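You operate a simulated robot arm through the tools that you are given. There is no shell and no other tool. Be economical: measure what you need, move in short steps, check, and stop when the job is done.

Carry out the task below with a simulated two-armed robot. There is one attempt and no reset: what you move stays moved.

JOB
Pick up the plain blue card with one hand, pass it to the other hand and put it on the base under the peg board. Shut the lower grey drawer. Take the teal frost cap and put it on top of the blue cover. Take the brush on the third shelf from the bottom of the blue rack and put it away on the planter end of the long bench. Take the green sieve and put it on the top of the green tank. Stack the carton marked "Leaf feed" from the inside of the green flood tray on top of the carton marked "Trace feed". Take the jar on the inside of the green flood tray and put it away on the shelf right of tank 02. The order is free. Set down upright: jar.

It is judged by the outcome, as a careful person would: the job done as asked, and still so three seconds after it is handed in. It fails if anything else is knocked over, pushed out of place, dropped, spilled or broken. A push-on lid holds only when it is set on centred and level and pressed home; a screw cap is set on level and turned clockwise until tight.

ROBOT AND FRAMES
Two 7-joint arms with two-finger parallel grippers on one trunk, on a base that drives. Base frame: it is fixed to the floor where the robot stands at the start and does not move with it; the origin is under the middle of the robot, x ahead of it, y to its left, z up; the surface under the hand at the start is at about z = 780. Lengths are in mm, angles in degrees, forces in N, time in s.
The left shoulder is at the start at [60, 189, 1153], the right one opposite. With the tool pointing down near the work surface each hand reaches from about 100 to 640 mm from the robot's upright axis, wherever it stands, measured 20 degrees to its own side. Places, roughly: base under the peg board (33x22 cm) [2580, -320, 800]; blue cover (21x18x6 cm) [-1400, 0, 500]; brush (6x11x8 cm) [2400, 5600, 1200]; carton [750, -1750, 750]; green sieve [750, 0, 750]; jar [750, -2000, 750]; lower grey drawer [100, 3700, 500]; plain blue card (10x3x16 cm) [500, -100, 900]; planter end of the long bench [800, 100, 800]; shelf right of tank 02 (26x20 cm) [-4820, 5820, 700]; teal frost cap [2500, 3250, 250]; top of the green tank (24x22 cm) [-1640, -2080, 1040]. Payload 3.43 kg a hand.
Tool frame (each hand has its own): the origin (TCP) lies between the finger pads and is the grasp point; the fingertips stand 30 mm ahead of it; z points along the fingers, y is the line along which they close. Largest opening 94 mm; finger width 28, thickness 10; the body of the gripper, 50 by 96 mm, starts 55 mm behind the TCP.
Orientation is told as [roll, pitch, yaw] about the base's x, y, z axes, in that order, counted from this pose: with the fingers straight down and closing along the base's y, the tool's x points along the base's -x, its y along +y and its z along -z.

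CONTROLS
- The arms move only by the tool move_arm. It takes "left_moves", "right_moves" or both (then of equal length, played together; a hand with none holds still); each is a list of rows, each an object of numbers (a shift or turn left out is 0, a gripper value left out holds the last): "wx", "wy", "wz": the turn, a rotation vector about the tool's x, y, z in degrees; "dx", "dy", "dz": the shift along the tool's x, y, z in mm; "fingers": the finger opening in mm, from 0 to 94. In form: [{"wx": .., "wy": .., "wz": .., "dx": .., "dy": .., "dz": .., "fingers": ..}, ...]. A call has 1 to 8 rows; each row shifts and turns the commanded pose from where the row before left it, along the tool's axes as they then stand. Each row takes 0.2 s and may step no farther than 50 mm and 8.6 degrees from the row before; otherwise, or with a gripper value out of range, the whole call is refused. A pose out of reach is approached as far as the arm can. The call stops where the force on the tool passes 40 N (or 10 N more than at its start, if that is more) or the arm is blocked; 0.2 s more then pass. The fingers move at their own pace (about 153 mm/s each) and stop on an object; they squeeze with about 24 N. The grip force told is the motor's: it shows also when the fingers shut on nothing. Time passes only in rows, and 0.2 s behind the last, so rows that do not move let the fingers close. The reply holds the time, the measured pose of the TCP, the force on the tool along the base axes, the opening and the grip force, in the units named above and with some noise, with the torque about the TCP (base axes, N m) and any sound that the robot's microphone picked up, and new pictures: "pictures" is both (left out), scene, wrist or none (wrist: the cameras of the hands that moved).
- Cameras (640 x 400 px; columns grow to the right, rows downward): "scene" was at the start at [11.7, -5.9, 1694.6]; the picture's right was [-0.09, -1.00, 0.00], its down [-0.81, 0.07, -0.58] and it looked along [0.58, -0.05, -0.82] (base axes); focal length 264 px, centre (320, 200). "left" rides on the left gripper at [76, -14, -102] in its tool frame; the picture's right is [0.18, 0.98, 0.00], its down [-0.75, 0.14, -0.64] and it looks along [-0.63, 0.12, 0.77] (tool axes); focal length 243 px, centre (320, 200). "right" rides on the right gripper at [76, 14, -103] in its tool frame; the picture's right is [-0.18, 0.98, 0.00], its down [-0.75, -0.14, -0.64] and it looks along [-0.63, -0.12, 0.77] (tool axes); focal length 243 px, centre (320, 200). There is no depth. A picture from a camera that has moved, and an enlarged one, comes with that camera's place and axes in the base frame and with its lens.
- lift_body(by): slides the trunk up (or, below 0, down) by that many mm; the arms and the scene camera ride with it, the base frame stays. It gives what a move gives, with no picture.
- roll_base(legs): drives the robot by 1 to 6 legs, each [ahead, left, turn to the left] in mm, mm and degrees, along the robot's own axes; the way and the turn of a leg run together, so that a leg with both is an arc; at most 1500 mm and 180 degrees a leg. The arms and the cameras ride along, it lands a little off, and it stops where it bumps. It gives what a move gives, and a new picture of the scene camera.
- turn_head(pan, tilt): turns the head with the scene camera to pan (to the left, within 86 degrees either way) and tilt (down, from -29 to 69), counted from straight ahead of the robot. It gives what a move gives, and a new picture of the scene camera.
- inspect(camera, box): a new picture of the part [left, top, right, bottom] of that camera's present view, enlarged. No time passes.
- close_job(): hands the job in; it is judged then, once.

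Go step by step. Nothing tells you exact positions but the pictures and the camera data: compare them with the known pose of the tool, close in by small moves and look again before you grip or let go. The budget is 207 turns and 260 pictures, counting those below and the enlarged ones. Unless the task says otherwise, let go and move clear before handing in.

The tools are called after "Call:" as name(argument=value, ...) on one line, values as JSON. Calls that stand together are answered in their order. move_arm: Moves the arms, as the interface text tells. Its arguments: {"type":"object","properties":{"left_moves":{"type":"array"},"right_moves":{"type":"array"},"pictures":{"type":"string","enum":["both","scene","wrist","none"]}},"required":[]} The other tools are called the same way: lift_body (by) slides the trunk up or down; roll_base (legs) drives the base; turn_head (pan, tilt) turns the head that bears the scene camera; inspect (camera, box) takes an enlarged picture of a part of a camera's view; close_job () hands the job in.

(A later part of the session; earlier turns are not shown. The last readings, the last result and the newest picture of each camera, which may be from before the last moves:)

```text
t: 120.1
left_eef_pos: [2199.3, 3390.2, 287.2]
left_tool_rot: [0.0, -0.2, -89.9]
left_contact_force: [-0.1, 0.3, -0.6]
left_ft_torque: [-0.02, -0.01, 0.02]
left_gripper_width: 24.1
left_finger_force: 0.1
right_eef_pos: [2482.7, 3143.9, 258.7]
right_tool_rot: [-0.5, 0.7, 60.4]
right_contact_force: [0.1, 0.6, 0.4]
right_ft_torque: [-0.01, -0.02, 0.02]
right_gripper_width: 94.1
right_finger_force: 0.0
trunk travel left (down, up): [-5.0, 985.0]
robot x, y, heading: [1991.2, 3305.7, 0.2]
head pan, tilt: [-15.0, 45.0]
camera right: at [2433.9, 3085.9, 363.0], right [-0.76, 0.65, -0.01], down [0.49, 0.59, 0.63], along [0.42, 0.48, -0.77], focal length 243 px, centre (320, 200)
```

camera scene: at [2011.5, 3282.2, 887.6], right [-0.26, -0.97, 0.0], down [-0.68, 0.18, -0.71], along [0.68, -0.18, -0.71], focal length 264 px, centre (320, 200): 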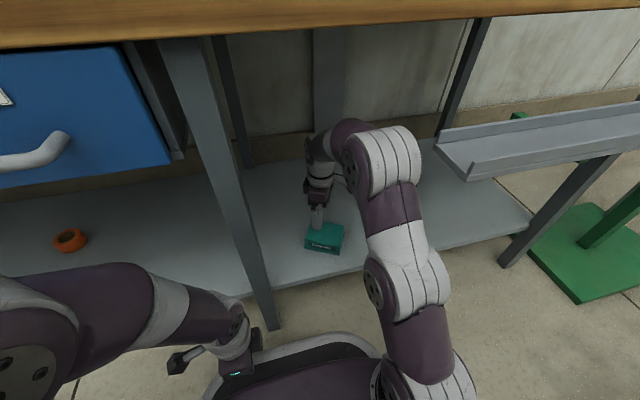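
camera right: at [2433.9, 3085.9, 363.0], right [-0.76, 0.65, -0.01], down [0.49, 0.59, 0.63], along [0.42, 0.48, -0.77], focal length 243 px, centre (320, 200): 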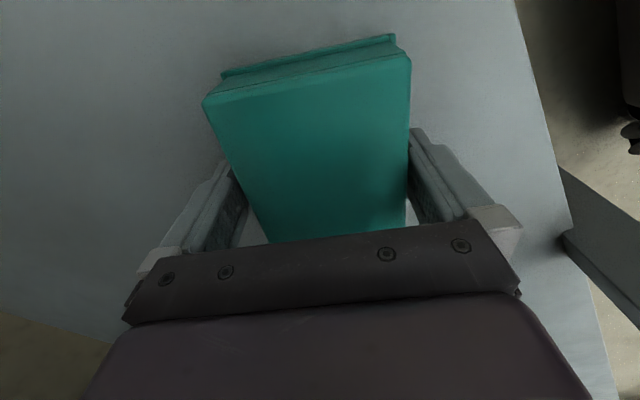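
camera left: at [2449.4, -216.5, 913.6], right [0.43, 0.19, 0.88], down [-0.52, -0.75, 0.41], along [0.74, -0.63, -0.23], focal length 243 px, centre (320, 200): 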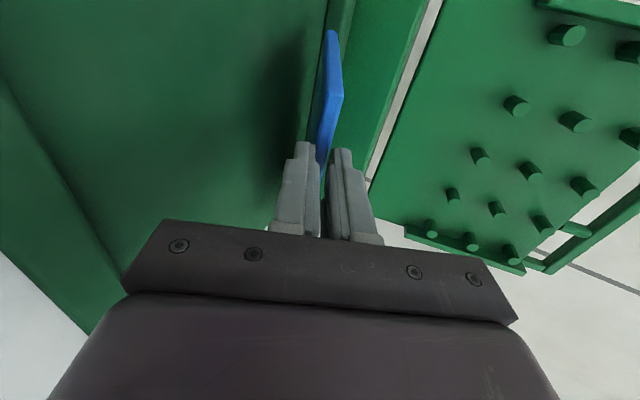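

Call:
move_arm(right_moves=[{"dz": 4}, {"fingers": 0}, {"fingers": 0}, {"dz": -20}, {"dz": -30}], pictures="wrist")

```text
t: 121.3
left_eef_pos: [2198.7, 3390.6, 287.7]
left_tool_rot: [0.0, -0.1, -89.8]
left_contact_force: [0.4, -0.3, -0.1]
left_ft_torque: [0.03, 0.03, 0.03]
left_gripper_width: 24.2
left_finger_force: 0.2
right_eef_pos: [2483.1, 3145.7, 305.6]
right_tool_rot: [-0.5, 0.7, 60.3]
right_contact_force: [-0.2, -0.4, -0.4]
right_ft_torque: [0.02, 0.0, 0.0]
right_gripper_width: 84.2
right_finger_force: 23.9
trunk travel left (down, up): [-5.0, 985.0]
robot x, y, heading: [1992.3, 3303.6, 0.2]
head pan, tilt: [-15.0, 45.0]
camera right: at [2433.6, 3087.5, 409.1], right [-0.76, 0.65, -0.01], down [0.5, 0.59, 0.63], along [0.42, 0.48, -0.77], focal length 243 px, centre (320, 200)
```

right: 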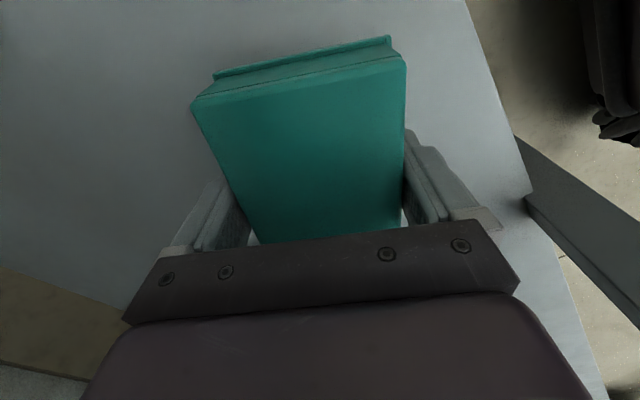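

Call:
roll_base(legs=[[-450, 0, 0]])

Call:
lift_body(by=400)

Call:
lift_body(by=400)

Call:
turn_head(pan=60, tilt=25)

```text
t: 124.0
left_eef_pos: [1747.5, 3388.3, 287.3]
left_tool_rot: [0.0, -0.1, -89.9]
left_contact_force: [0.9, 0.3, 0.5]
left_ft_torque: [-0.04, 0.0, -0.01]
left_gripper_width: 23.9
left_finger_force: 0.1
right_eef_pos: [2032.2, 3144.7, 305.2]
right_tool_rot: [-0.5, 0.7, 60.3]
right_contact_force: [0.6, 0.5, -0.6]
right_ft_torque: [-0.02, -0.01, 0.0]
right_gripper_width: 84.2
right_finger_force: 24.1
trunk travel left (down, up): [-5.0, 985.0]
robot x, y, heading: [1541.3, 3303.6, 0.2]
head pan, tilt: [-15.0, 45.0]
camera scene: at [1561.3, 3280.7, 887.6], right [-0.26, -0.97, 0.0], down [-0.68, 0.18, -0.71], along [0.68, -0.18, -0.71], focal length 264 px, centre (320, 200)
```

scene: 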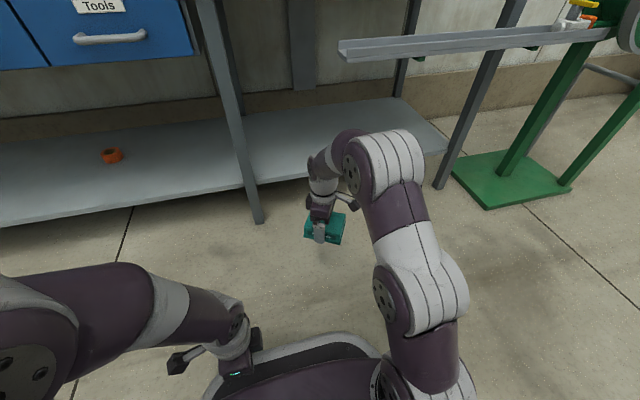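

```text
t: 127.8
left_eef_pos: [1748.1, 3388.8, 688.7]
left_tool_rot: [0.0, -0.1, -89.9]
left_contact_force: [-0.7, 1.2, -0.4]
left_ft_torque: [-0.01, 0.04, 0.0]
left_gripper_width: 24.1
left_finger_force: 0.1
right_eef_pos: [2032.6, 3144.3, 705.1]
right_tool_rot: [-0.5, 0.7, 60.2]
right_contact_force: [-0.7, 0.3, -0.3]
right_ft_torque: [0.02, 0.03, -0.06]
right_gripper_width: 84.2
right_finger_force: 24.1
trunk travel left (down, up): [-405.0, 585.0]
robot x, y, heading: [1544.2, 3301.3, 0.6]
head pan, tilt: [-15.0, 45.0]
```

```text
t: 131.7
left_eef_pos: [1747.8, 3387.0, 1087.8]
left_tool_rot: [-0.1, 0.0, -90.0]
left_contact_force: [-0.9, -0.7, 0.5]
left_ft_torque: [0.0, -0.02, 0.01]
left_gripper_width: 24.1
left_finger_force: 0.0
right_eef_pos: [2031.9, 3144.2, 1104.5]
right_tool_rot: [-0.5, 0.7, 60.3]
right_contact_force: [0.1, -0.6, -0.6]
right_ft_torque: [0.05, 0.04, 0.0]
right_gripper_width: 84.1
right_finger_force: 23.8
trunk travel left (down, up): [-805.0, 185.0]
robot x, y, heading: [1546.6, 3302.7, 0.3]
head pan, tilt: [-15.0, 45.0]
```

```text
t: 133.1
left_eef_pos: [1748.0, 3388.7, 1087.1]
left_tool_rot: [0.0, -0.1, -89.9]
left_contact_force: [-0.2, -0.5, 0.2]
left_ft_torque: [0.01, -0.03, 0.01]
left_gripper_width: 24.1
left_finger_force: 0.1
right_eef_pos: [2032.3, 3144.5, 1105.7]
right_tool_rot: [-0.5, 0.8, 60.1]
right_contact_force: [0.8, -0.2, -0.7]
right_ft_torque: [0.0, 0.03, 0.01]
right_gripper_width: 84.2
right_finger_force: 23.6
trunk travel left (down, up): [-805.0, 185.0]
robot x, y, heading: [1542.5, 3307.1, 0.4]
head pan, tilt: [60.0, 25.0]
camera scene: at [1528.7, 3381.4, 1718.2], right [0.87, -0.5, 0.0], down [-0.21, -0.37, -0.91], along [0.45, 0.79, -0.42], focal length 264 px, centre (320, 200)
```

scene: 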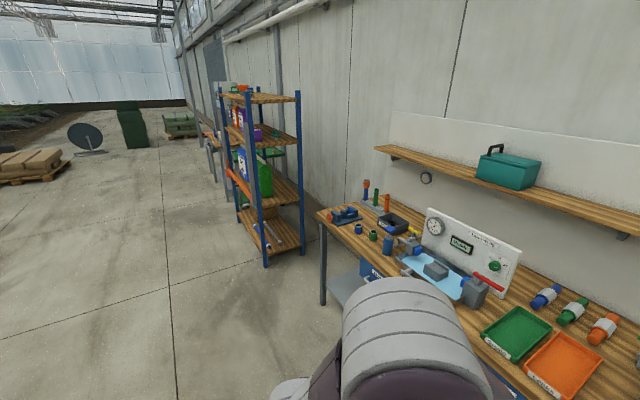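

Call:
roll_base(legs=[[0, 1200, 0], [0, 1100, -0.4]])

Call:
turn_head(pan=0, tilt=30)

```text
t: 144.3
left_eef_pos: [1744.0, 5655.8, 1087.6]
left_tool_rot: [0.0, -0.1, -90.4]
left_contact_force: [-0.4, 0.7, 0.0]
left_ft_torque: [0.02, -0.01, -0.05]
left_gripper_width: 23.7
left_finger_force: 0.1
right_eef_pos: [2025.7, 5408.6, 1106.4]
right_tool_rot: [-0.5, 0.6, 59.7]
right_contact_force: [-0.4, 0.4, -0.9]
right_ft_torque: [-0.01, 0.0, 0.01]
right_gripper_width: 83.8
right_finger_force: 23.2
trunk travel left (down, up): [-805.0, 185.0]
robot x, y, heading: [1538.3, 5570.5, -0.3]
head pan, tilt: [60.0, 25.0]
camera scene: at [1524.1, 5650.6, 1718.2], right [0.86, -0.51, 0.0], down [-0.21, -0.36, -0.91], along [0.46, 0.78, -0.42], focal length 264 px, centre (320, 200)
```

scene: 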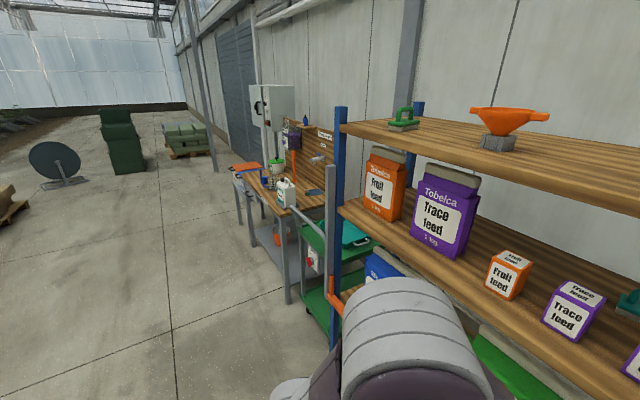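

```text
t: 145.6
left_eef_pos: [1743.6, 5655.4, 1088.5]
left_tool_rot: [0.0, 0.0, -90.4]
left_contact_force: [-0.7, -0.1, 0.0]
left_ft_torque: [0.0, -0.01, -0.03]
left_gripper_width: 24.0
left_finger_force: 0.0
right_eef_pos: [2025.6, 5408.5, 1106.5]
right_tool_rot: [-0.5, 0.8, 59.7]
right_contact_force: [0.0, 1.1, -0.3]
right_ft_torque: [0.0, 0.0, -0.01]
right_gripper_width: 84.1
right_finger_force: 24.3
trunk travel left (down, up): [-805.0, 185.0]
robot x, y, heading: [1537.9, 5570.2, -0.5]
head pan, tilt: [0.0, 30.0]
camera scene: at [1568.0, 5571.0, 1710.3], right [-0.01, -1.0, 0.0], down [-0.5, 0.0, -0.87], along [0.87, -0.01, -0.5], focal length 264 px, centre (320, 200)
```

scene: 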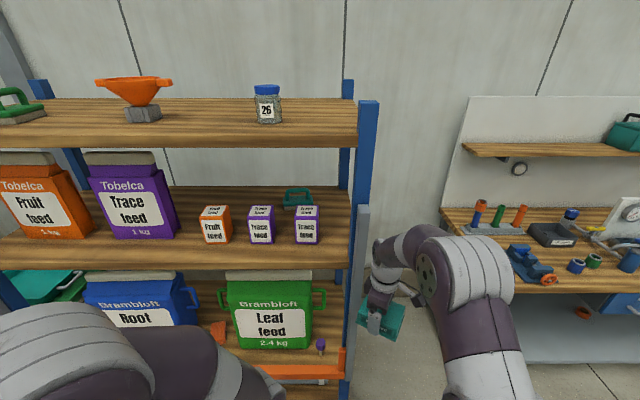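

Call:
inspect(camera="scene", box=[180, 170, 380, 300])

```text
3.08 times, centred on (280, 235) of scene
camera zoom: at [1568.0, 5571.0, 1710.3], right [-0.01, -1.0, 0.0], down [-0.5, 0.0, -0.87], along [0.87, -0.01, -0.5], focal length 814 px, centre (443, 92)
```

zoom: 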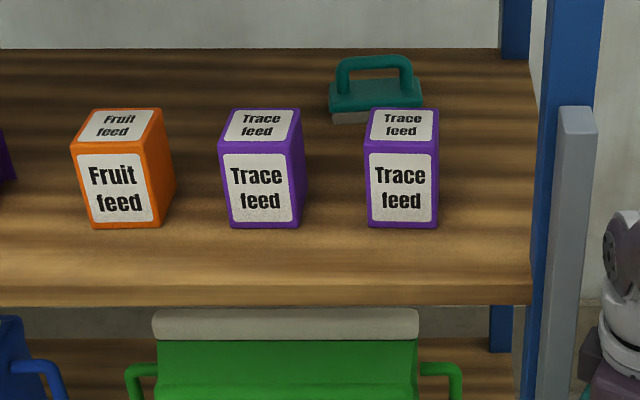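

Call:
move_arm(right_moves=[{"dx": 25, "dy": 43}, {"dx": 25, "dy": 43}, {"dx": 25, "dy": 43}, {"dx": 25, "dy": 43}], left_moves=[{"wx": -8}, {"wx": -8}, {"wx": -8}, {"wx": -8}], pictures="none")

Call:
lift_body(by=180)

Call:
move_arm(left_moves=[{"wx": -8, "fingers": 60}, {"wx": -8}, {"wx": -7}], pictures="wrist")

```text
t: 146.3
left_eef_pos: [1747.6, 5653.1, 1086.5]
left_tool_rot: [14.6, 0.6, -90.7]
left_contact_force: [-14.3, 12.5, 46.7]
left_ft_torque: [-1.59, 2.27, -1.08]
left_gripper_width: 24.0
left_finger_force: 0.0
left hand out of reach, approached as far as the arm can: row 2, 3
right_eef_pos: [1922.2, 5408.1, 1105.1]
right_tool_rot: [-0.5, 0.5, 59.6]
right_contact_force: [-0.3, 0.3, -0.6]
right_ft_torque: [0.0, 0.0, 0.04]
right_gripper_width: 84.1
right_finger_force: 24.3
trunk travel left (down, up): [-805.0, 185.0]
robot x, y, heading: [1533.9, 5567.4, -0.3]
head pan, tilt: [0.0, 30.0]
stopped in row 3 (left hand): the force on the tool passed its limit at 192 N (the readings are from after the stop); the commanded pose is now the measured one
```

```text
t: 146.8
left_eef_pos: [1746.4, 5652.9, 1100.0]
left_tool_rot: [14.6, 0.5, -90.9]
left_contact_force: [-6.5, 7.8, 27.5]
left_ft_torque: [-0.97, 1.34, -0.64]
left_gripper_width: 24.2
left_finger_force: 0.0
right_eef_pos: [1921.8, 5408.1, 1119.4]
right_tool_rot: [-0.5, 0.8, 59.7]
right_contact_force: [1.1, -0.1, -1.2]
right_ft_torque: [-0.01, -0.02, 0.01]
right_gripper_width: 84.4
right_finger_force: 23.7
trunk travel left (down, up): [-817.0, 173.0]
robot x, y, heading: [1540.0, 5568.2, -0.1]
head pan, tilt: [0.0, 30.0]
stopped: the force on the tool passed its limit at 60 N (the readings are from after the stop); the commanded pose is now the measured one
```

```text
t: 147.0
left_eef_pos: [1749.4, 5652.5, 1099.6]
left_tool_rot: [15.1, 0.4, -90.8]
left_contact_force: [4.0, 10.8, 25.3]
left_ft_torque: [-0.96, 1.69, -0.69]
left_gripper_width: 52.1
left_finger_force: 0.1
left hand out of reach, approached as far as the arm can: row 1
right_eef_pos: [1923.1, 5409.9, 1116.2]
right_tool_rot: [-0.4, 0.7, 59.6]
right_contact_force: [0.7, 0.0, -1.2]
right_ft_torque: [-0.01, 0.02, -0.03]
right_gripper_width: 83.9
right_finger_force: 24.1
trunk travel left (down, up): [-817.0, 173.0]
robot x, y, heading: [1534.1, 5570.0, -0.4]
head pan, tilt: [0.0, 30.0]
stopped in row 1 (left hand): the force on the tool passed its limit at 124 N (the readings are from after the stop); the commanded pose is now the measured one
camera left: at [1710.7, 5728.4, 1193.5], right [0.95, 0.17, 0.26], down [-0.04, -0.76, 0.65], along [0.31, -0.63, -0.72], focal length 243 px, centre (320, 200)
```

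left: 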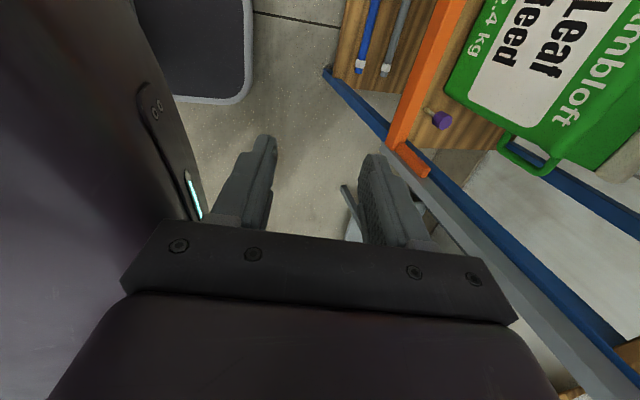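

Call:
move_arm(left_moves=[{"dy": 30}, {"dy": 40}, {"dy": 45}, {"dy": 45}], pictures="none")

Call:
lift_body(by=170)

```text
t: 148.0
left_eef_pos: [1903.5, 5652.6, 1138.9]
left_tool_rot: [14.8, 0.5, -90.8]
left_contact_force: [0.1, 1.0, 1.0]
left_ft_torque: [-0.01, -0.01, -0.05]
left_gripper_width: 60.0
left_finger_force: 0.1
right_eef_pos: [1923.7, 5408.8, 1116.3]
right_tool_rot: [-0.4, 0.7, 59.7]
right_contact_force: [-0.2, -1.0, -0.8]
right_ft_torque: [0.02, 0.01, 0.03]
right_gripper_width: 83.8
right_finger_force: 23.9
trunk travel left (down, up): [-817.0, 173.0]
robot x, y, heading: [1539.0, 5569.9, -0.4]
head pan, tilt: [0.0, 30.0]
```

```text
t: 149.9
left_eef_pos: [1900.6, 5651.7, 1308.9]
left_tool_rot: [15.0, 0.5, -90.7]
left_contact_force: [0.8, 0.7, -0.4]
left_ft_torque: [0.0, 0.03, -0.02]
left_gripper_width: 60.2
left_finger_force: 0.0
right_eef_pos: [1923.0, 5408.7, 1287.6]
right_tool_rot: [-0.4, 0.8, 59.8]
right_contact_force: [0.3, 0.3, -1.1]
right_ft_torque: [0.0, -0.03, -0.01]
right_gripper_width: 84.2
right_finger_force: 23.9
trunk travel left (down, up): [-987.0, 3.0]
robot x, y, heading: [1540.0, 5570.2, -0.6]
head pan, tilt: [0.0, 30.0]
```

Call:
move_arm(left_moves=[{"wx": -8}, {"wx": -8}, {"wx": -8}, {"wx": -8}, {"wx": -8}], pictures="both")

```text
t: 151.1
left_eef_pos: [1899.1, 5655.0, 1308.4]
left_tool_rot: [52.0, 1.4, -90.3]
left_contact_force: [-0.1, -0.1, 0.2]
left_ft_torque: [0.01, -0.02, -0.01]
left_gripper_width: 59.9
left_finger_force: 0.2
left hand out of reach, approached as far as the arm can: row 3
right_eef_pos: [1922.2, 5408.5, 1288.1]
right_tool_rot: [-0.6, 0.6, 59.7]
right_contact_force: [-0.6, 0.0, -0.6]
right_ft_torque: [0.0, -0.04, -0.01]
right_gripper_width: 84.2
right_finger_force: 24.2
trunk travel left (down, up): [-987.0, 3.0]
robot x, y, heading: [1536.3, 5568.6, -0.4]
head pan, tilt: [0.0, 30.0]
camera scene: at [1566.3, 5571.2, 1892.4], right [-0.01, -1.0, 0.0], down [-0.5, 0.0, -0.87], along [0.87, -0.01, -0.5], focal length 264 px, centre (320, 200)
camera left: at [1810.9, 5730.1, 1361.0], right [0.6, 0.16, 0.78], down [-0.42, -0.76, 0.49], along [0.67, -0.63, -0.39], focal length 243 px, centre (320, 200)
```

scene: 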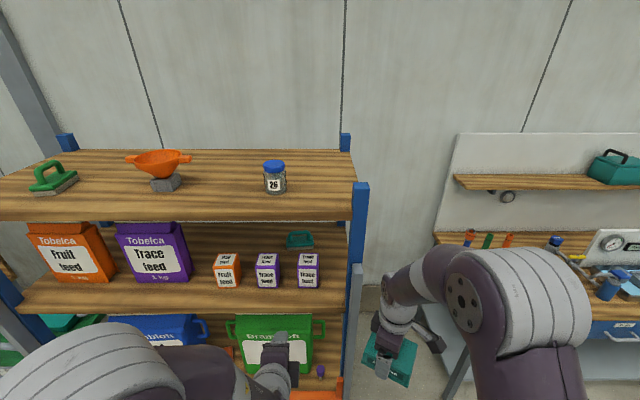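
left: 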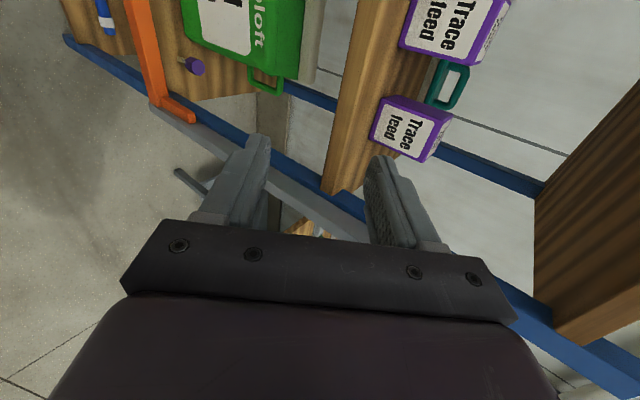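

Call:
inspect(camera="scene", box=[200, 215, 360, 315])

Call:
inspect(camera="left", box=[360, 0, 520, 180])

```text
4.00 times, centred on (280, 265) of scene
camera zoom: at [1566.3, 5571.2, 1892.4], right [-0.01, -1.0, 0.0], down [-0.5, 0.0, -0.87], along [0.87, -0.01, -0.5], focal length 1058 px, centre (480, -60)
```

zoom: 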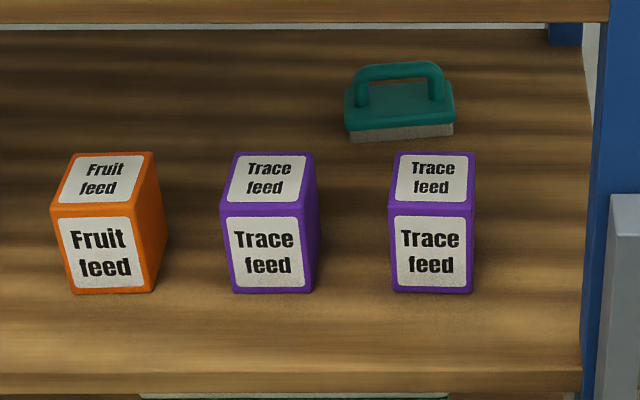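

```text
2.22 times, centred on (440, 90) of left
camera zoom: at [1810.9, 5730.1, 1361.0], right [0.6, 0.16, 0.78], down [-0.42, -0.76, 0.49], along [0.67, -0.63, -0.39], focal length 539 px, centre (53, 444)
```

zoom: 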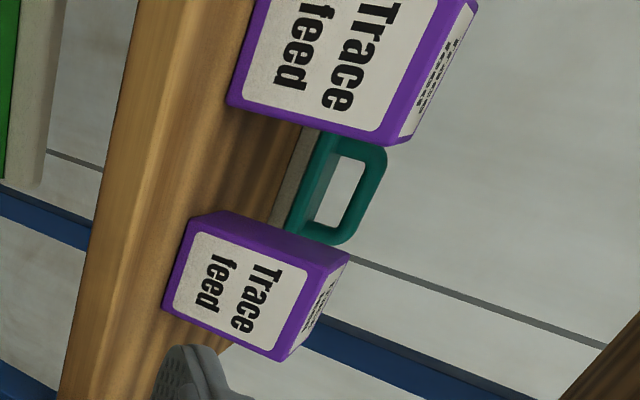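

Call:
move_arm(right_moves=[{"dx": 36, "dy": 2}, {"dx": 36, "dy": 2}, {"dx": 36, "dy": 2}, {"dx": 36, "dy": 2}], left_moves=[{"wx": -6, "fingers": 28}, {"dy": 21, "dz": -13}, {}, {}], pictures="none")

Call:
roll_base(legs=[[150, 0, 0.5], [120, 0, 0]])

```text
t: 152.1
left_eef_pos: [1900.0, 5653.0, 1332.0]
left_tool_rot: [58.0, 1.5, -90.2]
left_contact_force: [0.2, 0.2, 0.0]
left_ft_torque: [0.0, -0.05, 0.0]
left_gripper_width: 28.1
left_finger_force: 0.0
right_eef_pos: [1842.4, 5288.4, 1287.3]
right_tool_rot: [-0.3, 0.6, 59.7]
right_contact_force: [0.9, 0.0, -0.7]
right_ft_torque: [0.01, -0.02, 0.02]
right_gripper_width: 83.9
right_finger_force: 24.0
trunk travel left (down, up): [-987.0, 3.0]
robot x, y, heading: [1537.6, 5573.4, -0.5]
head pan, tilt: [0.0, 30.0]
```

```text
t: 154.4
left_eef_pos: [2171.9, 5657.7, 1332.8]
left_tool_rot: [58.1, 1.4, -89.6]
left_contact_force: [-0.7, 0.3, -0.3]
left_ft_torque: [0.0, 0.0, 0.0]
left_gripper_width: 28.1
left_finger_force: 0.1
right_eef_pos: [2120.0, 5293.0, 1288.8]
right_tool_rot: [-0.5, 0.8, 60.3]
right_contact_force: [-0.2, 0.3, -0.5]
right_ft_torque: [0.02, -0.02, 0.0]
right_gripper_width: 84.2
right_finger_force: 24.4
trunk travel left (down, up): [-987.0, 3.0]
robot x, y, heading: [1811.6, 5568.0, 0.3]
head pan, tilt: [0.0, 30.0]
camera scene: at [1839.4, 5571.6, 1892.4], right [0.0, -1.0, 0.0], down [-0.5, 0.0, -0.87], along [0.87, 0.0, -0.5], focal length 264 px, centre (320, 200)
```

scene: 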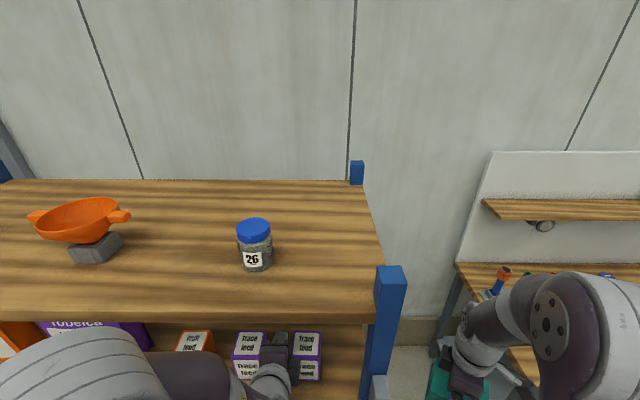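

Call:
roll_base(legs=[[-150, 0, 0]])

Call:
move_arm(left_moves=[{"dz": 38, "dy": 24}, {"dz": 38, "dy": 24}, {"dz": 38, "dy": 24}, {"dz": 38, "dy": 24}], pictures="both")

```text
t: 155.7
left_eef_pos: [2028.7, 5657.4, 1331.5]
left_tool_rot: [57.8, 1.4, -89.7]
left_contact_force: [0.7, 0.3, 0.3]
left_ft_torque: [0.01, 0.02, 0.01]
left_gripper_width: 28.1
left_finger_force: 0.0
right_eef_pos: [1976.2, 5291.9, 1288.5]
right_tool_rot: [-0.2, 0.8, 60.1]
right_contact_force: [0.7, -0.4, -1.0]
right_ft_torque: [0.01, 0.03, 0.04]
right_gripper_width: 84.2
right_finger_force: 23.9
trunk travel left (down, up): [-987.0, 3.0]
robot x, y, heading: [1664.8, 5569.4, 0.1]
head pan, tilt: [0.0, 30.0]
camera scene: at [1699.4, 5570.9, 1892.2], right [0.0, -1.0, 0.0], down [-0.5, 0.0, -0.86], along [0.86, 0.0, -0.5], focal length 264 px, centre (320, 200)
```

scene: 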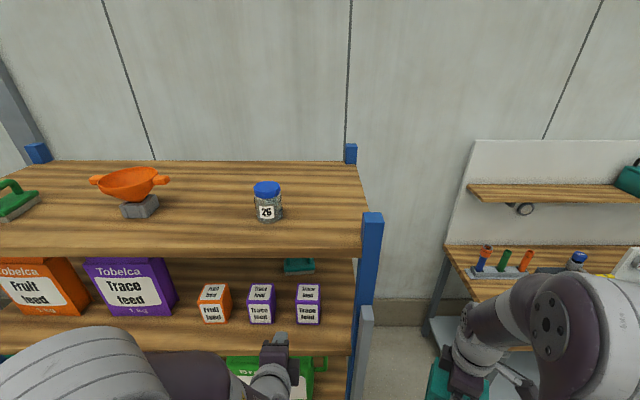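

```text
t: 156.7
left_eef_pos: [2204.1, 5654.9, 1333.4]
left_tool_rot: [57.9, 1.5, -89.8]
left_contact_force: [0.0, 0.2, -0.4]
left_ft_torque: [0.04, 0.02, 0.01]
left_gripper_width: 28.1
left_finger_force: 0.1
right_eef_pos: [1974.2, 5290.6, 1286.6]
right_tool_rot: [-0.4, 0.7, 60.2]
right_contact_force: [0.6, 1.0, -0.2]
right_ft_torque: [-0.02, 0.0, 0.02]
right_gripper_width: 84.2
right_finger_force: 23.4
trunk travel left (down, up): [-987.0, 3.0]
robot x, y, heading: [1666.7, 5568.3, -0.2]
head pan, tilt: [0.0, 30.0]
camera scene: at [1696.6, 5570.7, 1892.3], right [0.0, -1.0, 0.0], down [-0.5, 0.0, -0.87], along [0.87, 0.0, -0.5], focal length 264 px, centre (320, 200)
camera left: at [2111.0, 5729.1, 1376.6], right [0.52, 0.17, 0.84], down [-0.47, -0.77, 0.44], along [0.72, -0.62, -0.32], focal length 243 px, centre (320, 200)
```

scene: 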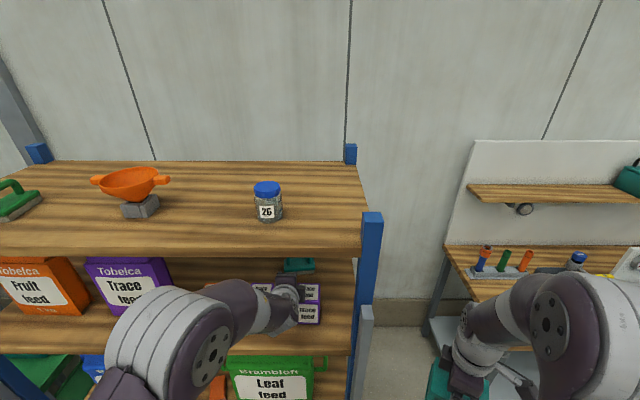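
left: 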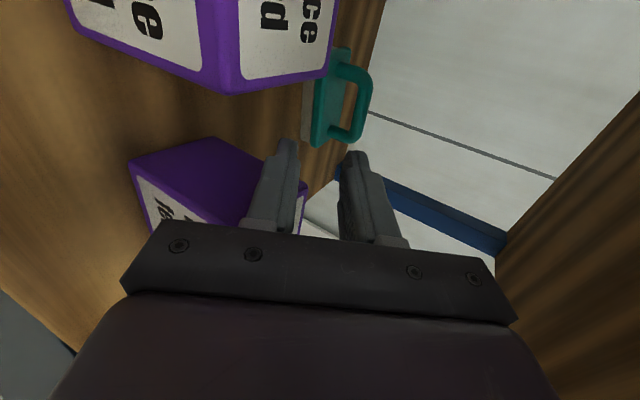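

Call:
move_arm(left_moves=[{"dz": 30, "dy": 16, "dx": -4}, {"dz": 30, "dy": 16, "dx": -3}, {"dz": 29, "dy": 15, "dx": -3}], pictures="wrist")

```text
t: 157.5
left_eef_pos: [2303.3, 5647.3, 1331.9]
left_tool_rot: [58.6, 1.4, -89.8]
left_contact_force: [-1.5, 3.2, 25.1]
left_ft_torque: [-0.49, 1.79, -0.27]
left_gripper_width: 28.0
left_finger_force: 0.1
right_eef_pos: [1969.2, 5292.9, 1289.2]
right_tool_rot: [-0.5, 0.6, 60.3]
right_contact_force: [0.4, -0.2, -0.2]
right_ft_torque: [0.01, 0.0, 0.02]
right_gripper_width: 84.2
right_finger_force: 23.8
trunk travel left (down, up): [-987.0, 3.0]
robot x, y, heading: [1663.4, 5571.5, 0.1]
head pan, tilt: [0.0, 30.0]
camera left: at [2208.0, 5722.2, 1373.4], right [0.51, 0.17, 0.84], down [-0.47, -0.77, 0.44], along [0.72, -0.62, -0.31], focal length 243 px, centre (320, 200)
```

left: 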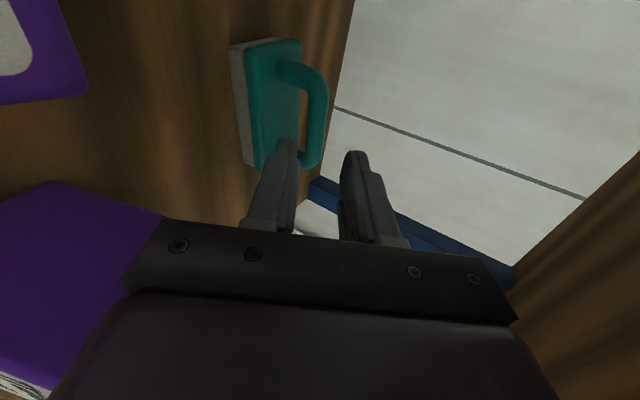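

Call:
move_arm(left_moves=[{"dy": 26, "dz": -16}, {"dx": 9, "wx": 8}], pictures="wrist")

Call:
inspect(camera="scene", box=[190, 250, 390, 375])

```text
t: 158.1
left_eef_pos: [2269.2, 5640.9, 1312.9]
left_tool_rot: [46.9, 3.9, -90.2]
left_contact_force: [30.6, 7.8, 85.8]
left_ft_torque: [-2.12, 6.28, 0.13]
left_gripper_width: 27.9
left_finger_force: 0.0
right_eef_pos: [1955.2, 5279.4, 1288.6]
right_tool_rot: [-0.8, -0.1, 60.0]
right_contact_force: [-0.1, -1.0, -0.1]
right_ft_torque: [0.04, -0.01, 0.01]
right_gripper_width: 83.9
right_finger_force: 24.0
trunk travel left (down, up): [-987.0, 3.0]
robot x, y, heading: [1665.0, 5567.1, -0.1]
head pan, tilt: [0.0, 30.0]
stopped in row 2 (left hand): the force on the tool passed its limit at 269 N (the readings are from after the stop); the commanded pose is now the measured one
camera left: at [2185.9, 5712.2, 1375.9], right [0.67, 0.13, 0.73], down [-0.38, -0.79, 0.49], along [0.64, -0.6, -0.48], focal length 243 px, centre (320, 200)
```

left: 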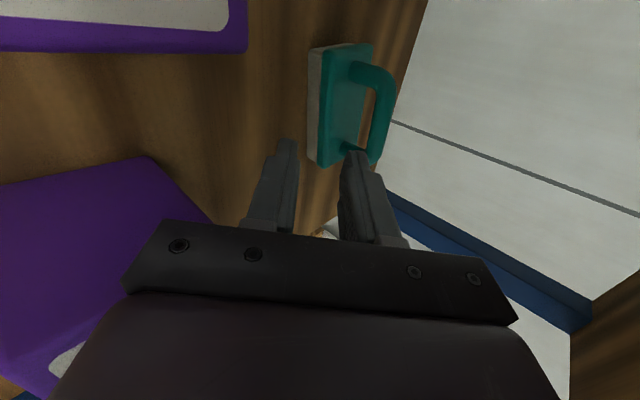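

```text
3.20 times, centred on (290, 312) of scene
camera zoom: at [1671.7, 5555.8, 1892.4], right [0.0, -1.0, -0.01], down [-0.49, 0.01, -0.87], along [0.87, 0.0, -0.49], focal length 846 px, centre (416, -160)
```

zoom: 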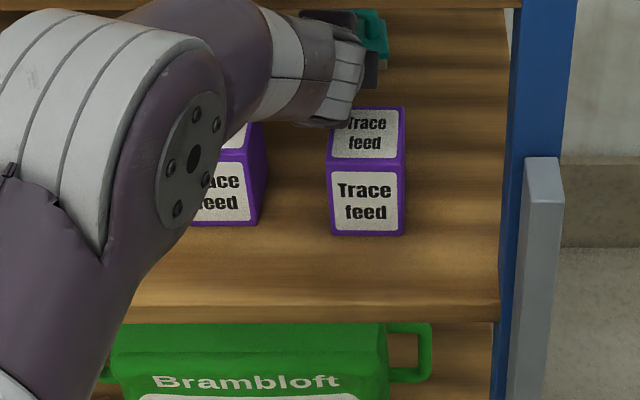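

Call:
move_arm(left_moves=[{"wx": -5, "dy": 6.6, "dz": -6}, {"wx": -5, "dy": 7, "dz": -5.5}], pictures="none")

```text
t: 158.7
left_eef_pos: [2289.3, 5656.0, 1329.4]
left_tool_rot: [56.9, 2.9, -89.6]
left_contact_force: [-0.9, 0.5, -1.1]
left_ft_torque: [0.01, -0.02, -0.04]
left_gripper_width: 28.2
left_finger_force: 0.0
right_eef_pos: [1973.4, 5291.9, 1289.7]
right_tool_rot: [-0.5, 0.9, 60.1]
right_contact_force: [-0.7, 0.4, -0.3]
right_ft_torque: [0.0, -0.02, 0.06]
right_gripper_width: 84.3
right_finger_force: 23.8
trunk travel left (down, up): [-987.0, 3.0]
robot x, y, heading: [1666.4, 5570.5, 0.1]
head pan, tilt: [0.0, 30.0]
```

Call:
inspect(camera="scene", box=[190, 250, 390, 375])

Call:
inspect(camera="left", box=[0, 0, 640, 400])

```text
3.20 times, centred on (290, 312) of scene
camera zoom: at [1694.3, 5573.6, 1893.0], right [0.0, -1.0, 0.0], down [-0.5, 0.0, -0.87], along [0.87, 0.0, -0.5], focal length 846 px, centre (416, -160)
```

zoom: 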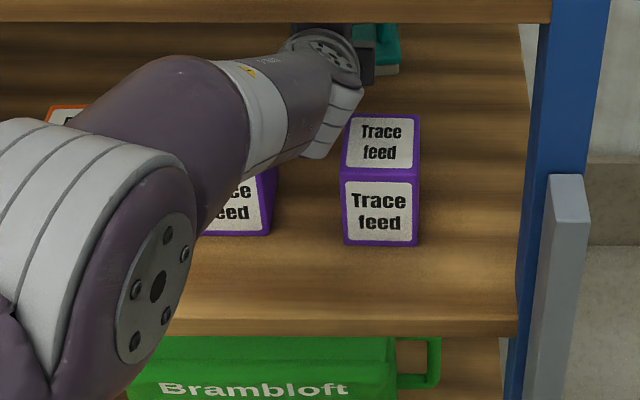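

```text
1.00 times, centred on (320, 200) of left (not enlarged: the box is as wide or as high as the picture)
camera zoom: at [2195.2, 5729.0, 1376.0], right [0.54, 0.14, 0.83], down [-0.46, -0.78, 0.43], along [0.71, -0.61, -0.35], focal length 243 px, centre (320, 200)
```

zoom: 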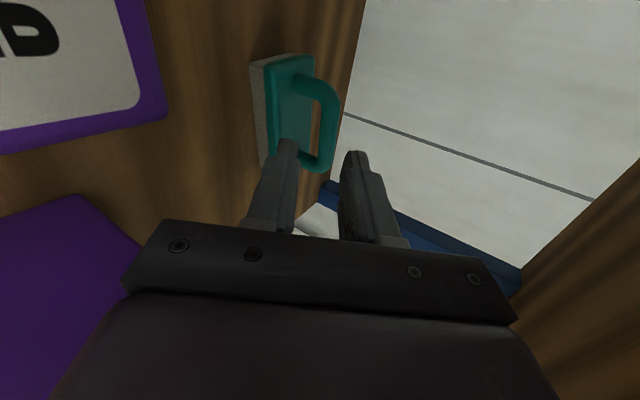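

Call:
move_arm(left_moves=[{"wy": -5.9, "wz": 3.8}, {"dx": 7, "dy": 6}, {"dz": 30}, {"dz": 25}], pictures="wrist")

```text
t: 159.7
left_eef_pos: [2341.7, 5654.8, 1302.8]
left_tool_rot: [56.3, 3.0, -97.0]
left_contact_force: [0.4, -0.1, -0.1]
left_ft_torque: [-0.01, -0.01, 0.0]
left_gripper_width: 27.6
left_finger_force: 0.0
right_eef_pos: [1972.6, 5289.2, 1286.7]
right_tool_rot: [-0.4, 0.8, 60.0]
right_contact_force: [0.2, -0.2, -0.8]
right_ft_torque: [-0.01, 0.06, -0.04]
right_gripper_width: 84.0
right_finger_force: 23.6
trunk travel left (down, up): [-987.0, 3.0]
robot x, y, heading: [1661.8, 5567.8, 0.0]
head pan, tilt: [0.0, 30.0]
camera left: at [2258.3, 5738.3, 1350.2], right [0.56, 0.07, 0.83], down [-0.55, -0.72, 0.43], along [0.62, -0.69, -0.36], focal length 243 px, centre (320, 200)
```

left: 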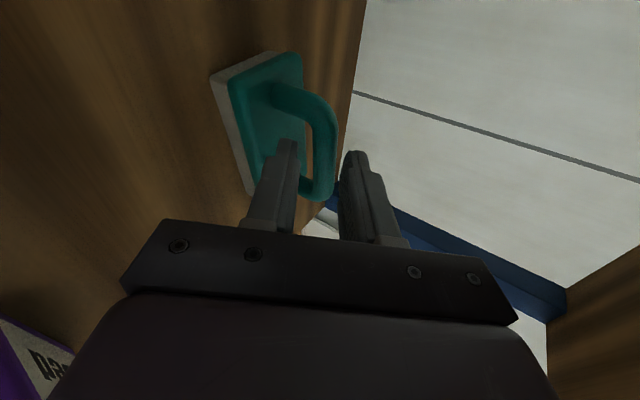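

Call:
move_arm(left_moves=[{"dz": 20, "dy": 3}, {"dz": 15}, {"dz": 12}], pictures="wrist")

```text
t: 160.5
left_eef_pos: [2377.1, 5651.8, 1285.7]
left_tool_rot: [56.7, 3.0, -96.8]
left_contact_force: [0.5, 0.1, 10.0]
left_ft_torque: [-0.13, -0.1, -0.04]
left_gripper_width: 25.3
left_finger_force: 0.0
right_eef_pos: [1969.1, 5290.1, 1287.4]
right_tool_rot: [-0.5, 0.6, 60.1]
right_contact_force: [-0.5, 0.5, -0.3]
right_ft_torque: [-0.01, -0.01, 0.0]
right_gripper_width: 84.0
right_finger_force: 23.7
trunk travel left (down, up): [-987.0, 3.0]
robot x, y, heading: [1663.4, 5568.4, 0.0]
head pan, tilt: [0.0, 30.0]
camera left: at [2294.4, 5736.2, 1331.9], right [0.55, 0.08, 0.83], down [-0.55, -0.72, 0.43], along [0.63, -0.69, -0.35], focal length 243 px, centre (320, 200)
```

left: 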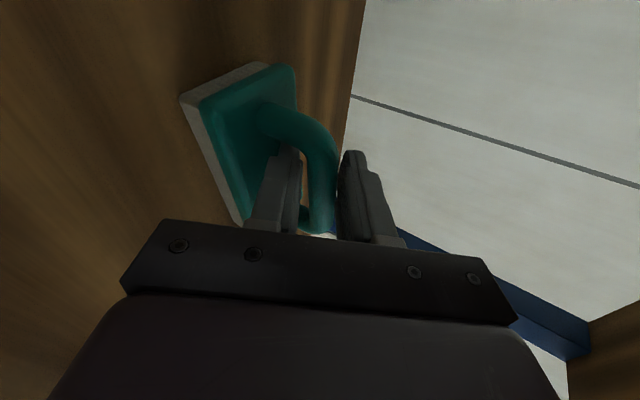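

Call:
move_arm(left_moves=[{"fingers": 0}, {"fingers": 0}, {"fingers": 0}], pictures="wrist")

```text
t: 161.3
left_eef_pos: [2378.2, 5653.1, 1286.2]
left_tool_rot: [56.8, 3.1, -96.8]
left_contact_force: [6.3, -0.3, 22.6]
left_ft_torque: [-0.62, -0.14, 0.18]
left_gripper_width: 22.5
left_finger_force: 24.2
right_eef_pos: [1970.1, 5289.1, 1289.1]
right_tool_rot: [-0.5, 0.8, 60.0]
right_contact_force: [0.1, -0.5, -1.2]
right_ft_torque: [-0.01, -0.02, 0.0]
right_gripper_width: 84.3
right_finger_force: 24.3
trunk travel left (down, up): [-987.0, 3.0]
robot x, y, heading: [1663.7, 5568.3, -0.0]
head pan, tilt: [0.0, 30.0]
camera left: at [2294.6, 5736.0, 1332.4], right [0.55, 0.08, 0.83], down [-0.55, -0.72, 0.43], along [0.63, -0.69, -0.35], focal length 243 px, centre (320, 200)
```

left: 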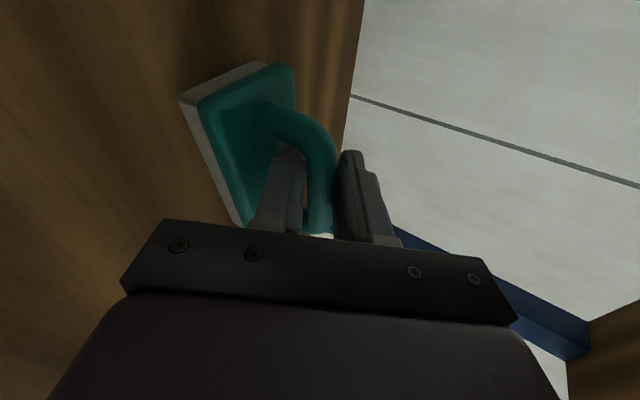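

Call:
move_arm(left_moves=[{"wx": -5, "dy": 12, "dz": -7}, {"wx": -5, "dy": 12.7, "dz": -6}, {"wx": -5, "dy": 13.2, "dz": -4.8}], pictures="wrist")

```text
t: 162.1
left_eef_pos: [2380.8, 5650.1, 1318.9]
left_tool_rot: [70.3, 3.1, -96.7]
left_contact_force: [-0.5, 0.4, -0.8]
left_ft_torque: [0.02, 0.02, 0.02]
left_gripper_width: 18.4
left_finger_force: 24.0
left hand out of reach, approached as far as the arm can: row 3
right_eef_pos: [1970.6, 5289.6, 1287.3]
right_tool_rot: [-0.4, 0.6, 60.1]
right_contact_force: [-0.2, 0.5, 0.5]
right_ft_torque: [0.03, -0.01, 0.0]
right_gripper_width: 84.1
right_finger_force: 24.1
trunk travel left (down, up): [-987.0, 3.0]
robot x, y, heading: [1661.4, 5566.6, 0.0]
head pan, tilt: [0.0, 30.0]
camera left: at [2288.5, 5736.1, 1342.7], right [0.35, 0.09, 0.93], down [-0.64, -0.7, 0.31], along [0.68, -0.71, -0.18], focal length 243 px, centre (320, 200)
```

left: 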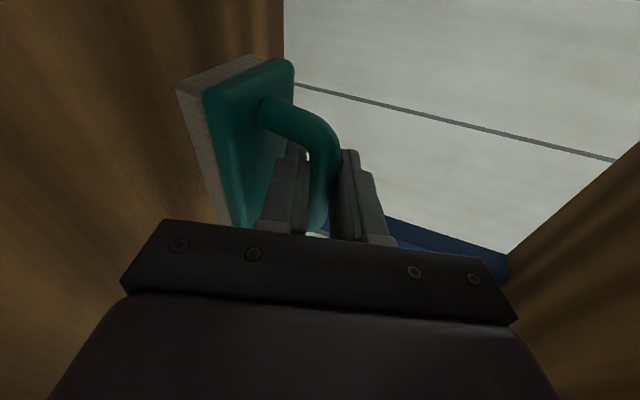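

Call:
move_arm(left_moves=[{"wx": -4, "dy": 16, "dz": -15.7}, {"wx": -4, "dy": 17.5, "dz": -14}, {"wx": -4, "dy": 18.4, "dz": -12.7}, {"wx": -4, "dy": 19, "dz": -11.4}], pictures="wrist")

```text
t: 163.1
left_eef_pos: [2341.9, 5640.1, 1401.9]
left_tool_rot: [87.4, 3.0, -96.3]
left_contact_force: [-0.6, -0.1, -0.6]
left_ft_torque: [0.03, 0.03, -0.02]
left_gripper_width: 15.2
left_finger_force: 23.9
left hand out of reach, approached as far as the arm can: row 4
right_eef_pos: [1971.3, 5290.2, 1288.8]
right_tool_rot: [-0.4, 0.7, 60.1]
right_contact_force: [0.2, 0.2, -1.2]
right_ft_torque: [0.01, -0.01, 0.02]
right_gripper_width: 84.2
right_finger_force: 24.1
trunk travel left (down, up): [-987.0, 3.0]
robot x, y, heading: [1665.2, 5565.0, 0.1]
head pan, tilt: [0.0, 30.0]
camera left: at [2250.1, 5727.3, 1395.8], right [0.06, 0.13, 0.99], down [-0.72, -0.69, 0.13], along [0.7, -0.72, 0.05], focal length 243 px, centre (320, 200)
```

left: 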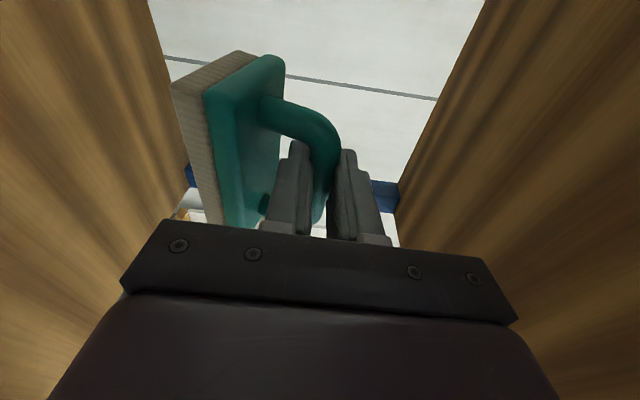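

Call:
move_arm(left_moves=[{"dy": 15, "dz": -10}], pictures="none")

Call:
roll_base(legs=[[-500, 0, 0]])

```text
t: 163.5
left_eef_pos: [2332.5, 5640.1, 1417.7]
left_tool_rot: [87.5, 3.0, -96.6]
left_contact_force: [-0.4, -0.2, -1.3]
left_ft_torque: [-0.01, 0.01, 0.01]
left_gripper_width: 14.9
left_finger_force: 24.2
right_eef_pos: [1970.8, 5290.1, 1287.2]
right_tool_rot: [-0.5, 0.6, 60.1]
right_contact_force: [0.3, -0.3, -1.6]
right_ft_torque: [0.0, -0.02, 0.01]
right_gripper_width: 84.2
right_finger_force: 23.8
trunk travel left (down, up): [-987.0, 3.0]
robot x, y, heading: [1664.7, 5567.5, -0.0]
head pan, tilt: [0.0, 30.0]
```

```text
t: 166.5
left_eef_pos: [1841.4, 5640.6, 1416.3]
left_tool_rot: [87.2, 3.0, -96.4]
left_contact_force: [0.6, -0.9, -1.3]
left_ft_torque: [0.01, -0.01, -0.01]
left_gripper_width: 15.0
left_finger_force: 24.2
right_eef_pos: [1477.6, 5289.3, 1287.9]
right_tool_rot: [-0.3, 0.7, 60.2]
right_contact_force: [0.6, -0.3, -0.3]
right_ft_torque: [-0.04, 0.03, -0.01]
right_gripper_width: 84.5
right_finger_force: 23.7
trunk travel left (down, up): [-987.0, 3.0]
robot x, y, heading: [1168.9, 5571.8, -0.1]
head pan, tilt: [0.0, 30.0]
camera scene: at [1200.6, 5569.7, 1892.2], right [0.0, -1.0, 0.0], down [-0.5, 0.0, -0.87], along [0.87, 0.0, -0.5], focal length 264 px, centre (320, 200)
```

scene: 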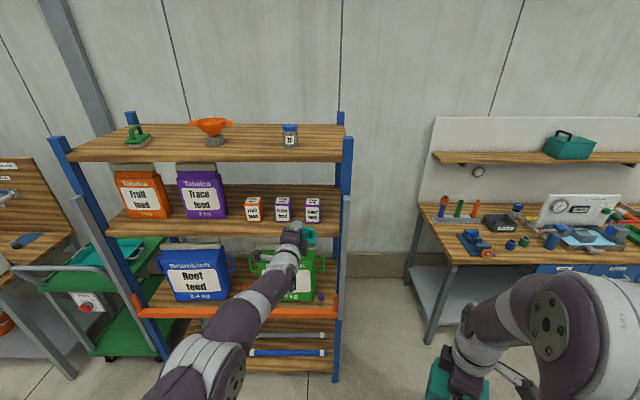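

Call:
move_arm(left_moves=[{"dz": -45}, {"dz": -45}, {"dz": -45}, {"dz": -45}, {"dz": -30}], pictures="none")

Call:
roll_base(legs=[[-1000, 0, 0], [-850, 0, 0]])

Call:
turn_head(pan=-60, tilt=35)

```text
t: 167.7
left_eef_pos: [1695.0, 5641.7, 1401.1]
left_tool_rot: [87.3, 3.1, -96.6]
left_contact_force: [0.3, 0.2, -0.2]
left_ft_torque: [0.02, 0.08, -0.02]
left_gripper_width: 15.1
left_finger_force: 24.1
left hand out of reach, approached as far as the arm can: row 2, 3, 4, 5
right_eef_pos: [1474.1, 5290.0, 1288.2]
right_tool_rot: [-0.4, 0.8, 60.2]
right_contact_force: [-0.9, 0.2, -0.4]
right_ft_torque: [-0.03, -0.01, -0.02]
right_gripper_width: 83.8
right_finger_force: 23.3
trunk travel left (down, up): [-987.0, 3.0]
robot x, y, heading: [1166.9, 5570.0, 0.2]
head pan, tilt: [0.0, 30.0]
```

```text
t: 176.9
left_eef_pos: [-144.2, 5642.9, 1399.6]
left_tool_rot: [87.1, 2.9, -97.0]
left_contact_force: [0.0, 0.1, -0.5]
left_ft_torque: [0.01, 0.02, 0.02]
left_gripper_width: 15.1
left_finger_force: 24.2
right_eef_pos: [-367.3, 5292.4, 1288.2]
right_tool_rot: [-0.4, 0.7, 59.9]
right_contact_force: [0.5, -0.1, -1.2]
right_ft_torque: [0.02, 0.01, -0.02]
right_gripper_width: 84.4
right_finger_force: 24.2
trunk travel left (down, up): [-987.0, 3.0]
robot x, y, heading: [-679.8, 5574.0, -0.3]
head pan, tilt: [0.0, 30.0]
camera scene: at [-643.9, 5574.4, 1892.3], right [-0.01, -1.0, 0.0], down [-0.5, 0.0, -0.87], along [0.87, 0.0, -0.5], focal length 264 px, centre (320, 200)
```

scene: 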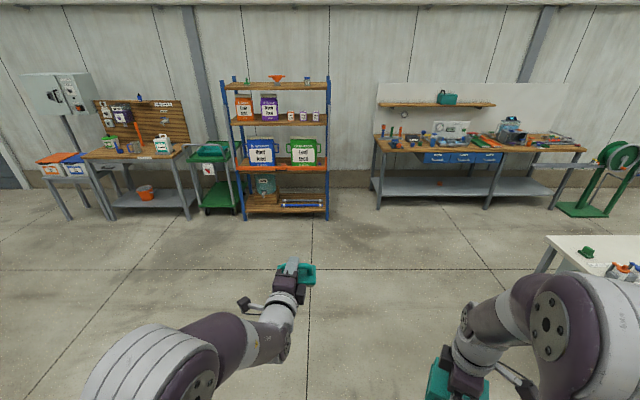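

```text
t: 178.2
left_eef_pos: [-144.8, 5641.6, 1399.8]
left_tool_rot: [87.2, 3.0, -96.9]
left_contact_force: [0.7, -0.4, -1.3]
left_ft_torque: [-0.01, 0.01, -0.02]
left_gripper_width: 15.1
left_finger_force: 24.0
right_eef_pos: [-369.5, 5292.3, 1287.5]
right_tool_rot: [-0.4, 0.7, 59.7]
right_contact_force: [0.0, 0.0, -0.3]
right_ft_torque: [0.0, 0.01, -0.03]
right_gripper_width: 83.9
right_finger_force: 23.9
trunk travel left (down, up): [-987.0, 3.0]
robot x, y, heading: [-678.4, 5575.2, -0.5]
head pan, tilt: [-60.0, 35.0]
camera scene: at [-692.0, 5498.5, 1884.5], right [-0.87, -0.5, 0.0], down [-0.28, 0.5, -0.82], along [0.41, -0.71, -0.57], focal length 264 px, centre (320, 200)
```

scene: 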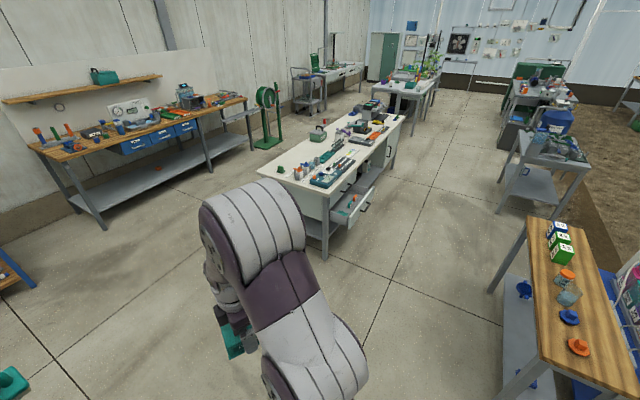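

Call:
inspect(camera="scene", box=[250, 100, 420, 260])

```text
2.50 times, centred on (335, 180) of scene
camera zoom: at [-692.0, 5498.5, 1884.5], right [-0.87, -0.5, 0.0], down [-0.28, 0.5, -0.82], along [0.41, -0.71, -0.57], focal length 661 px, centre (282, 250)
```

zoom: 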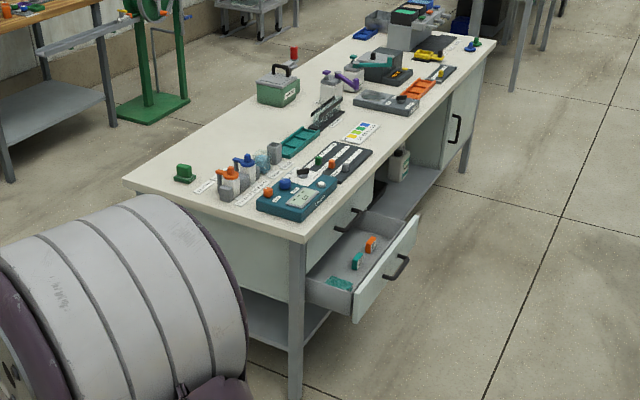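

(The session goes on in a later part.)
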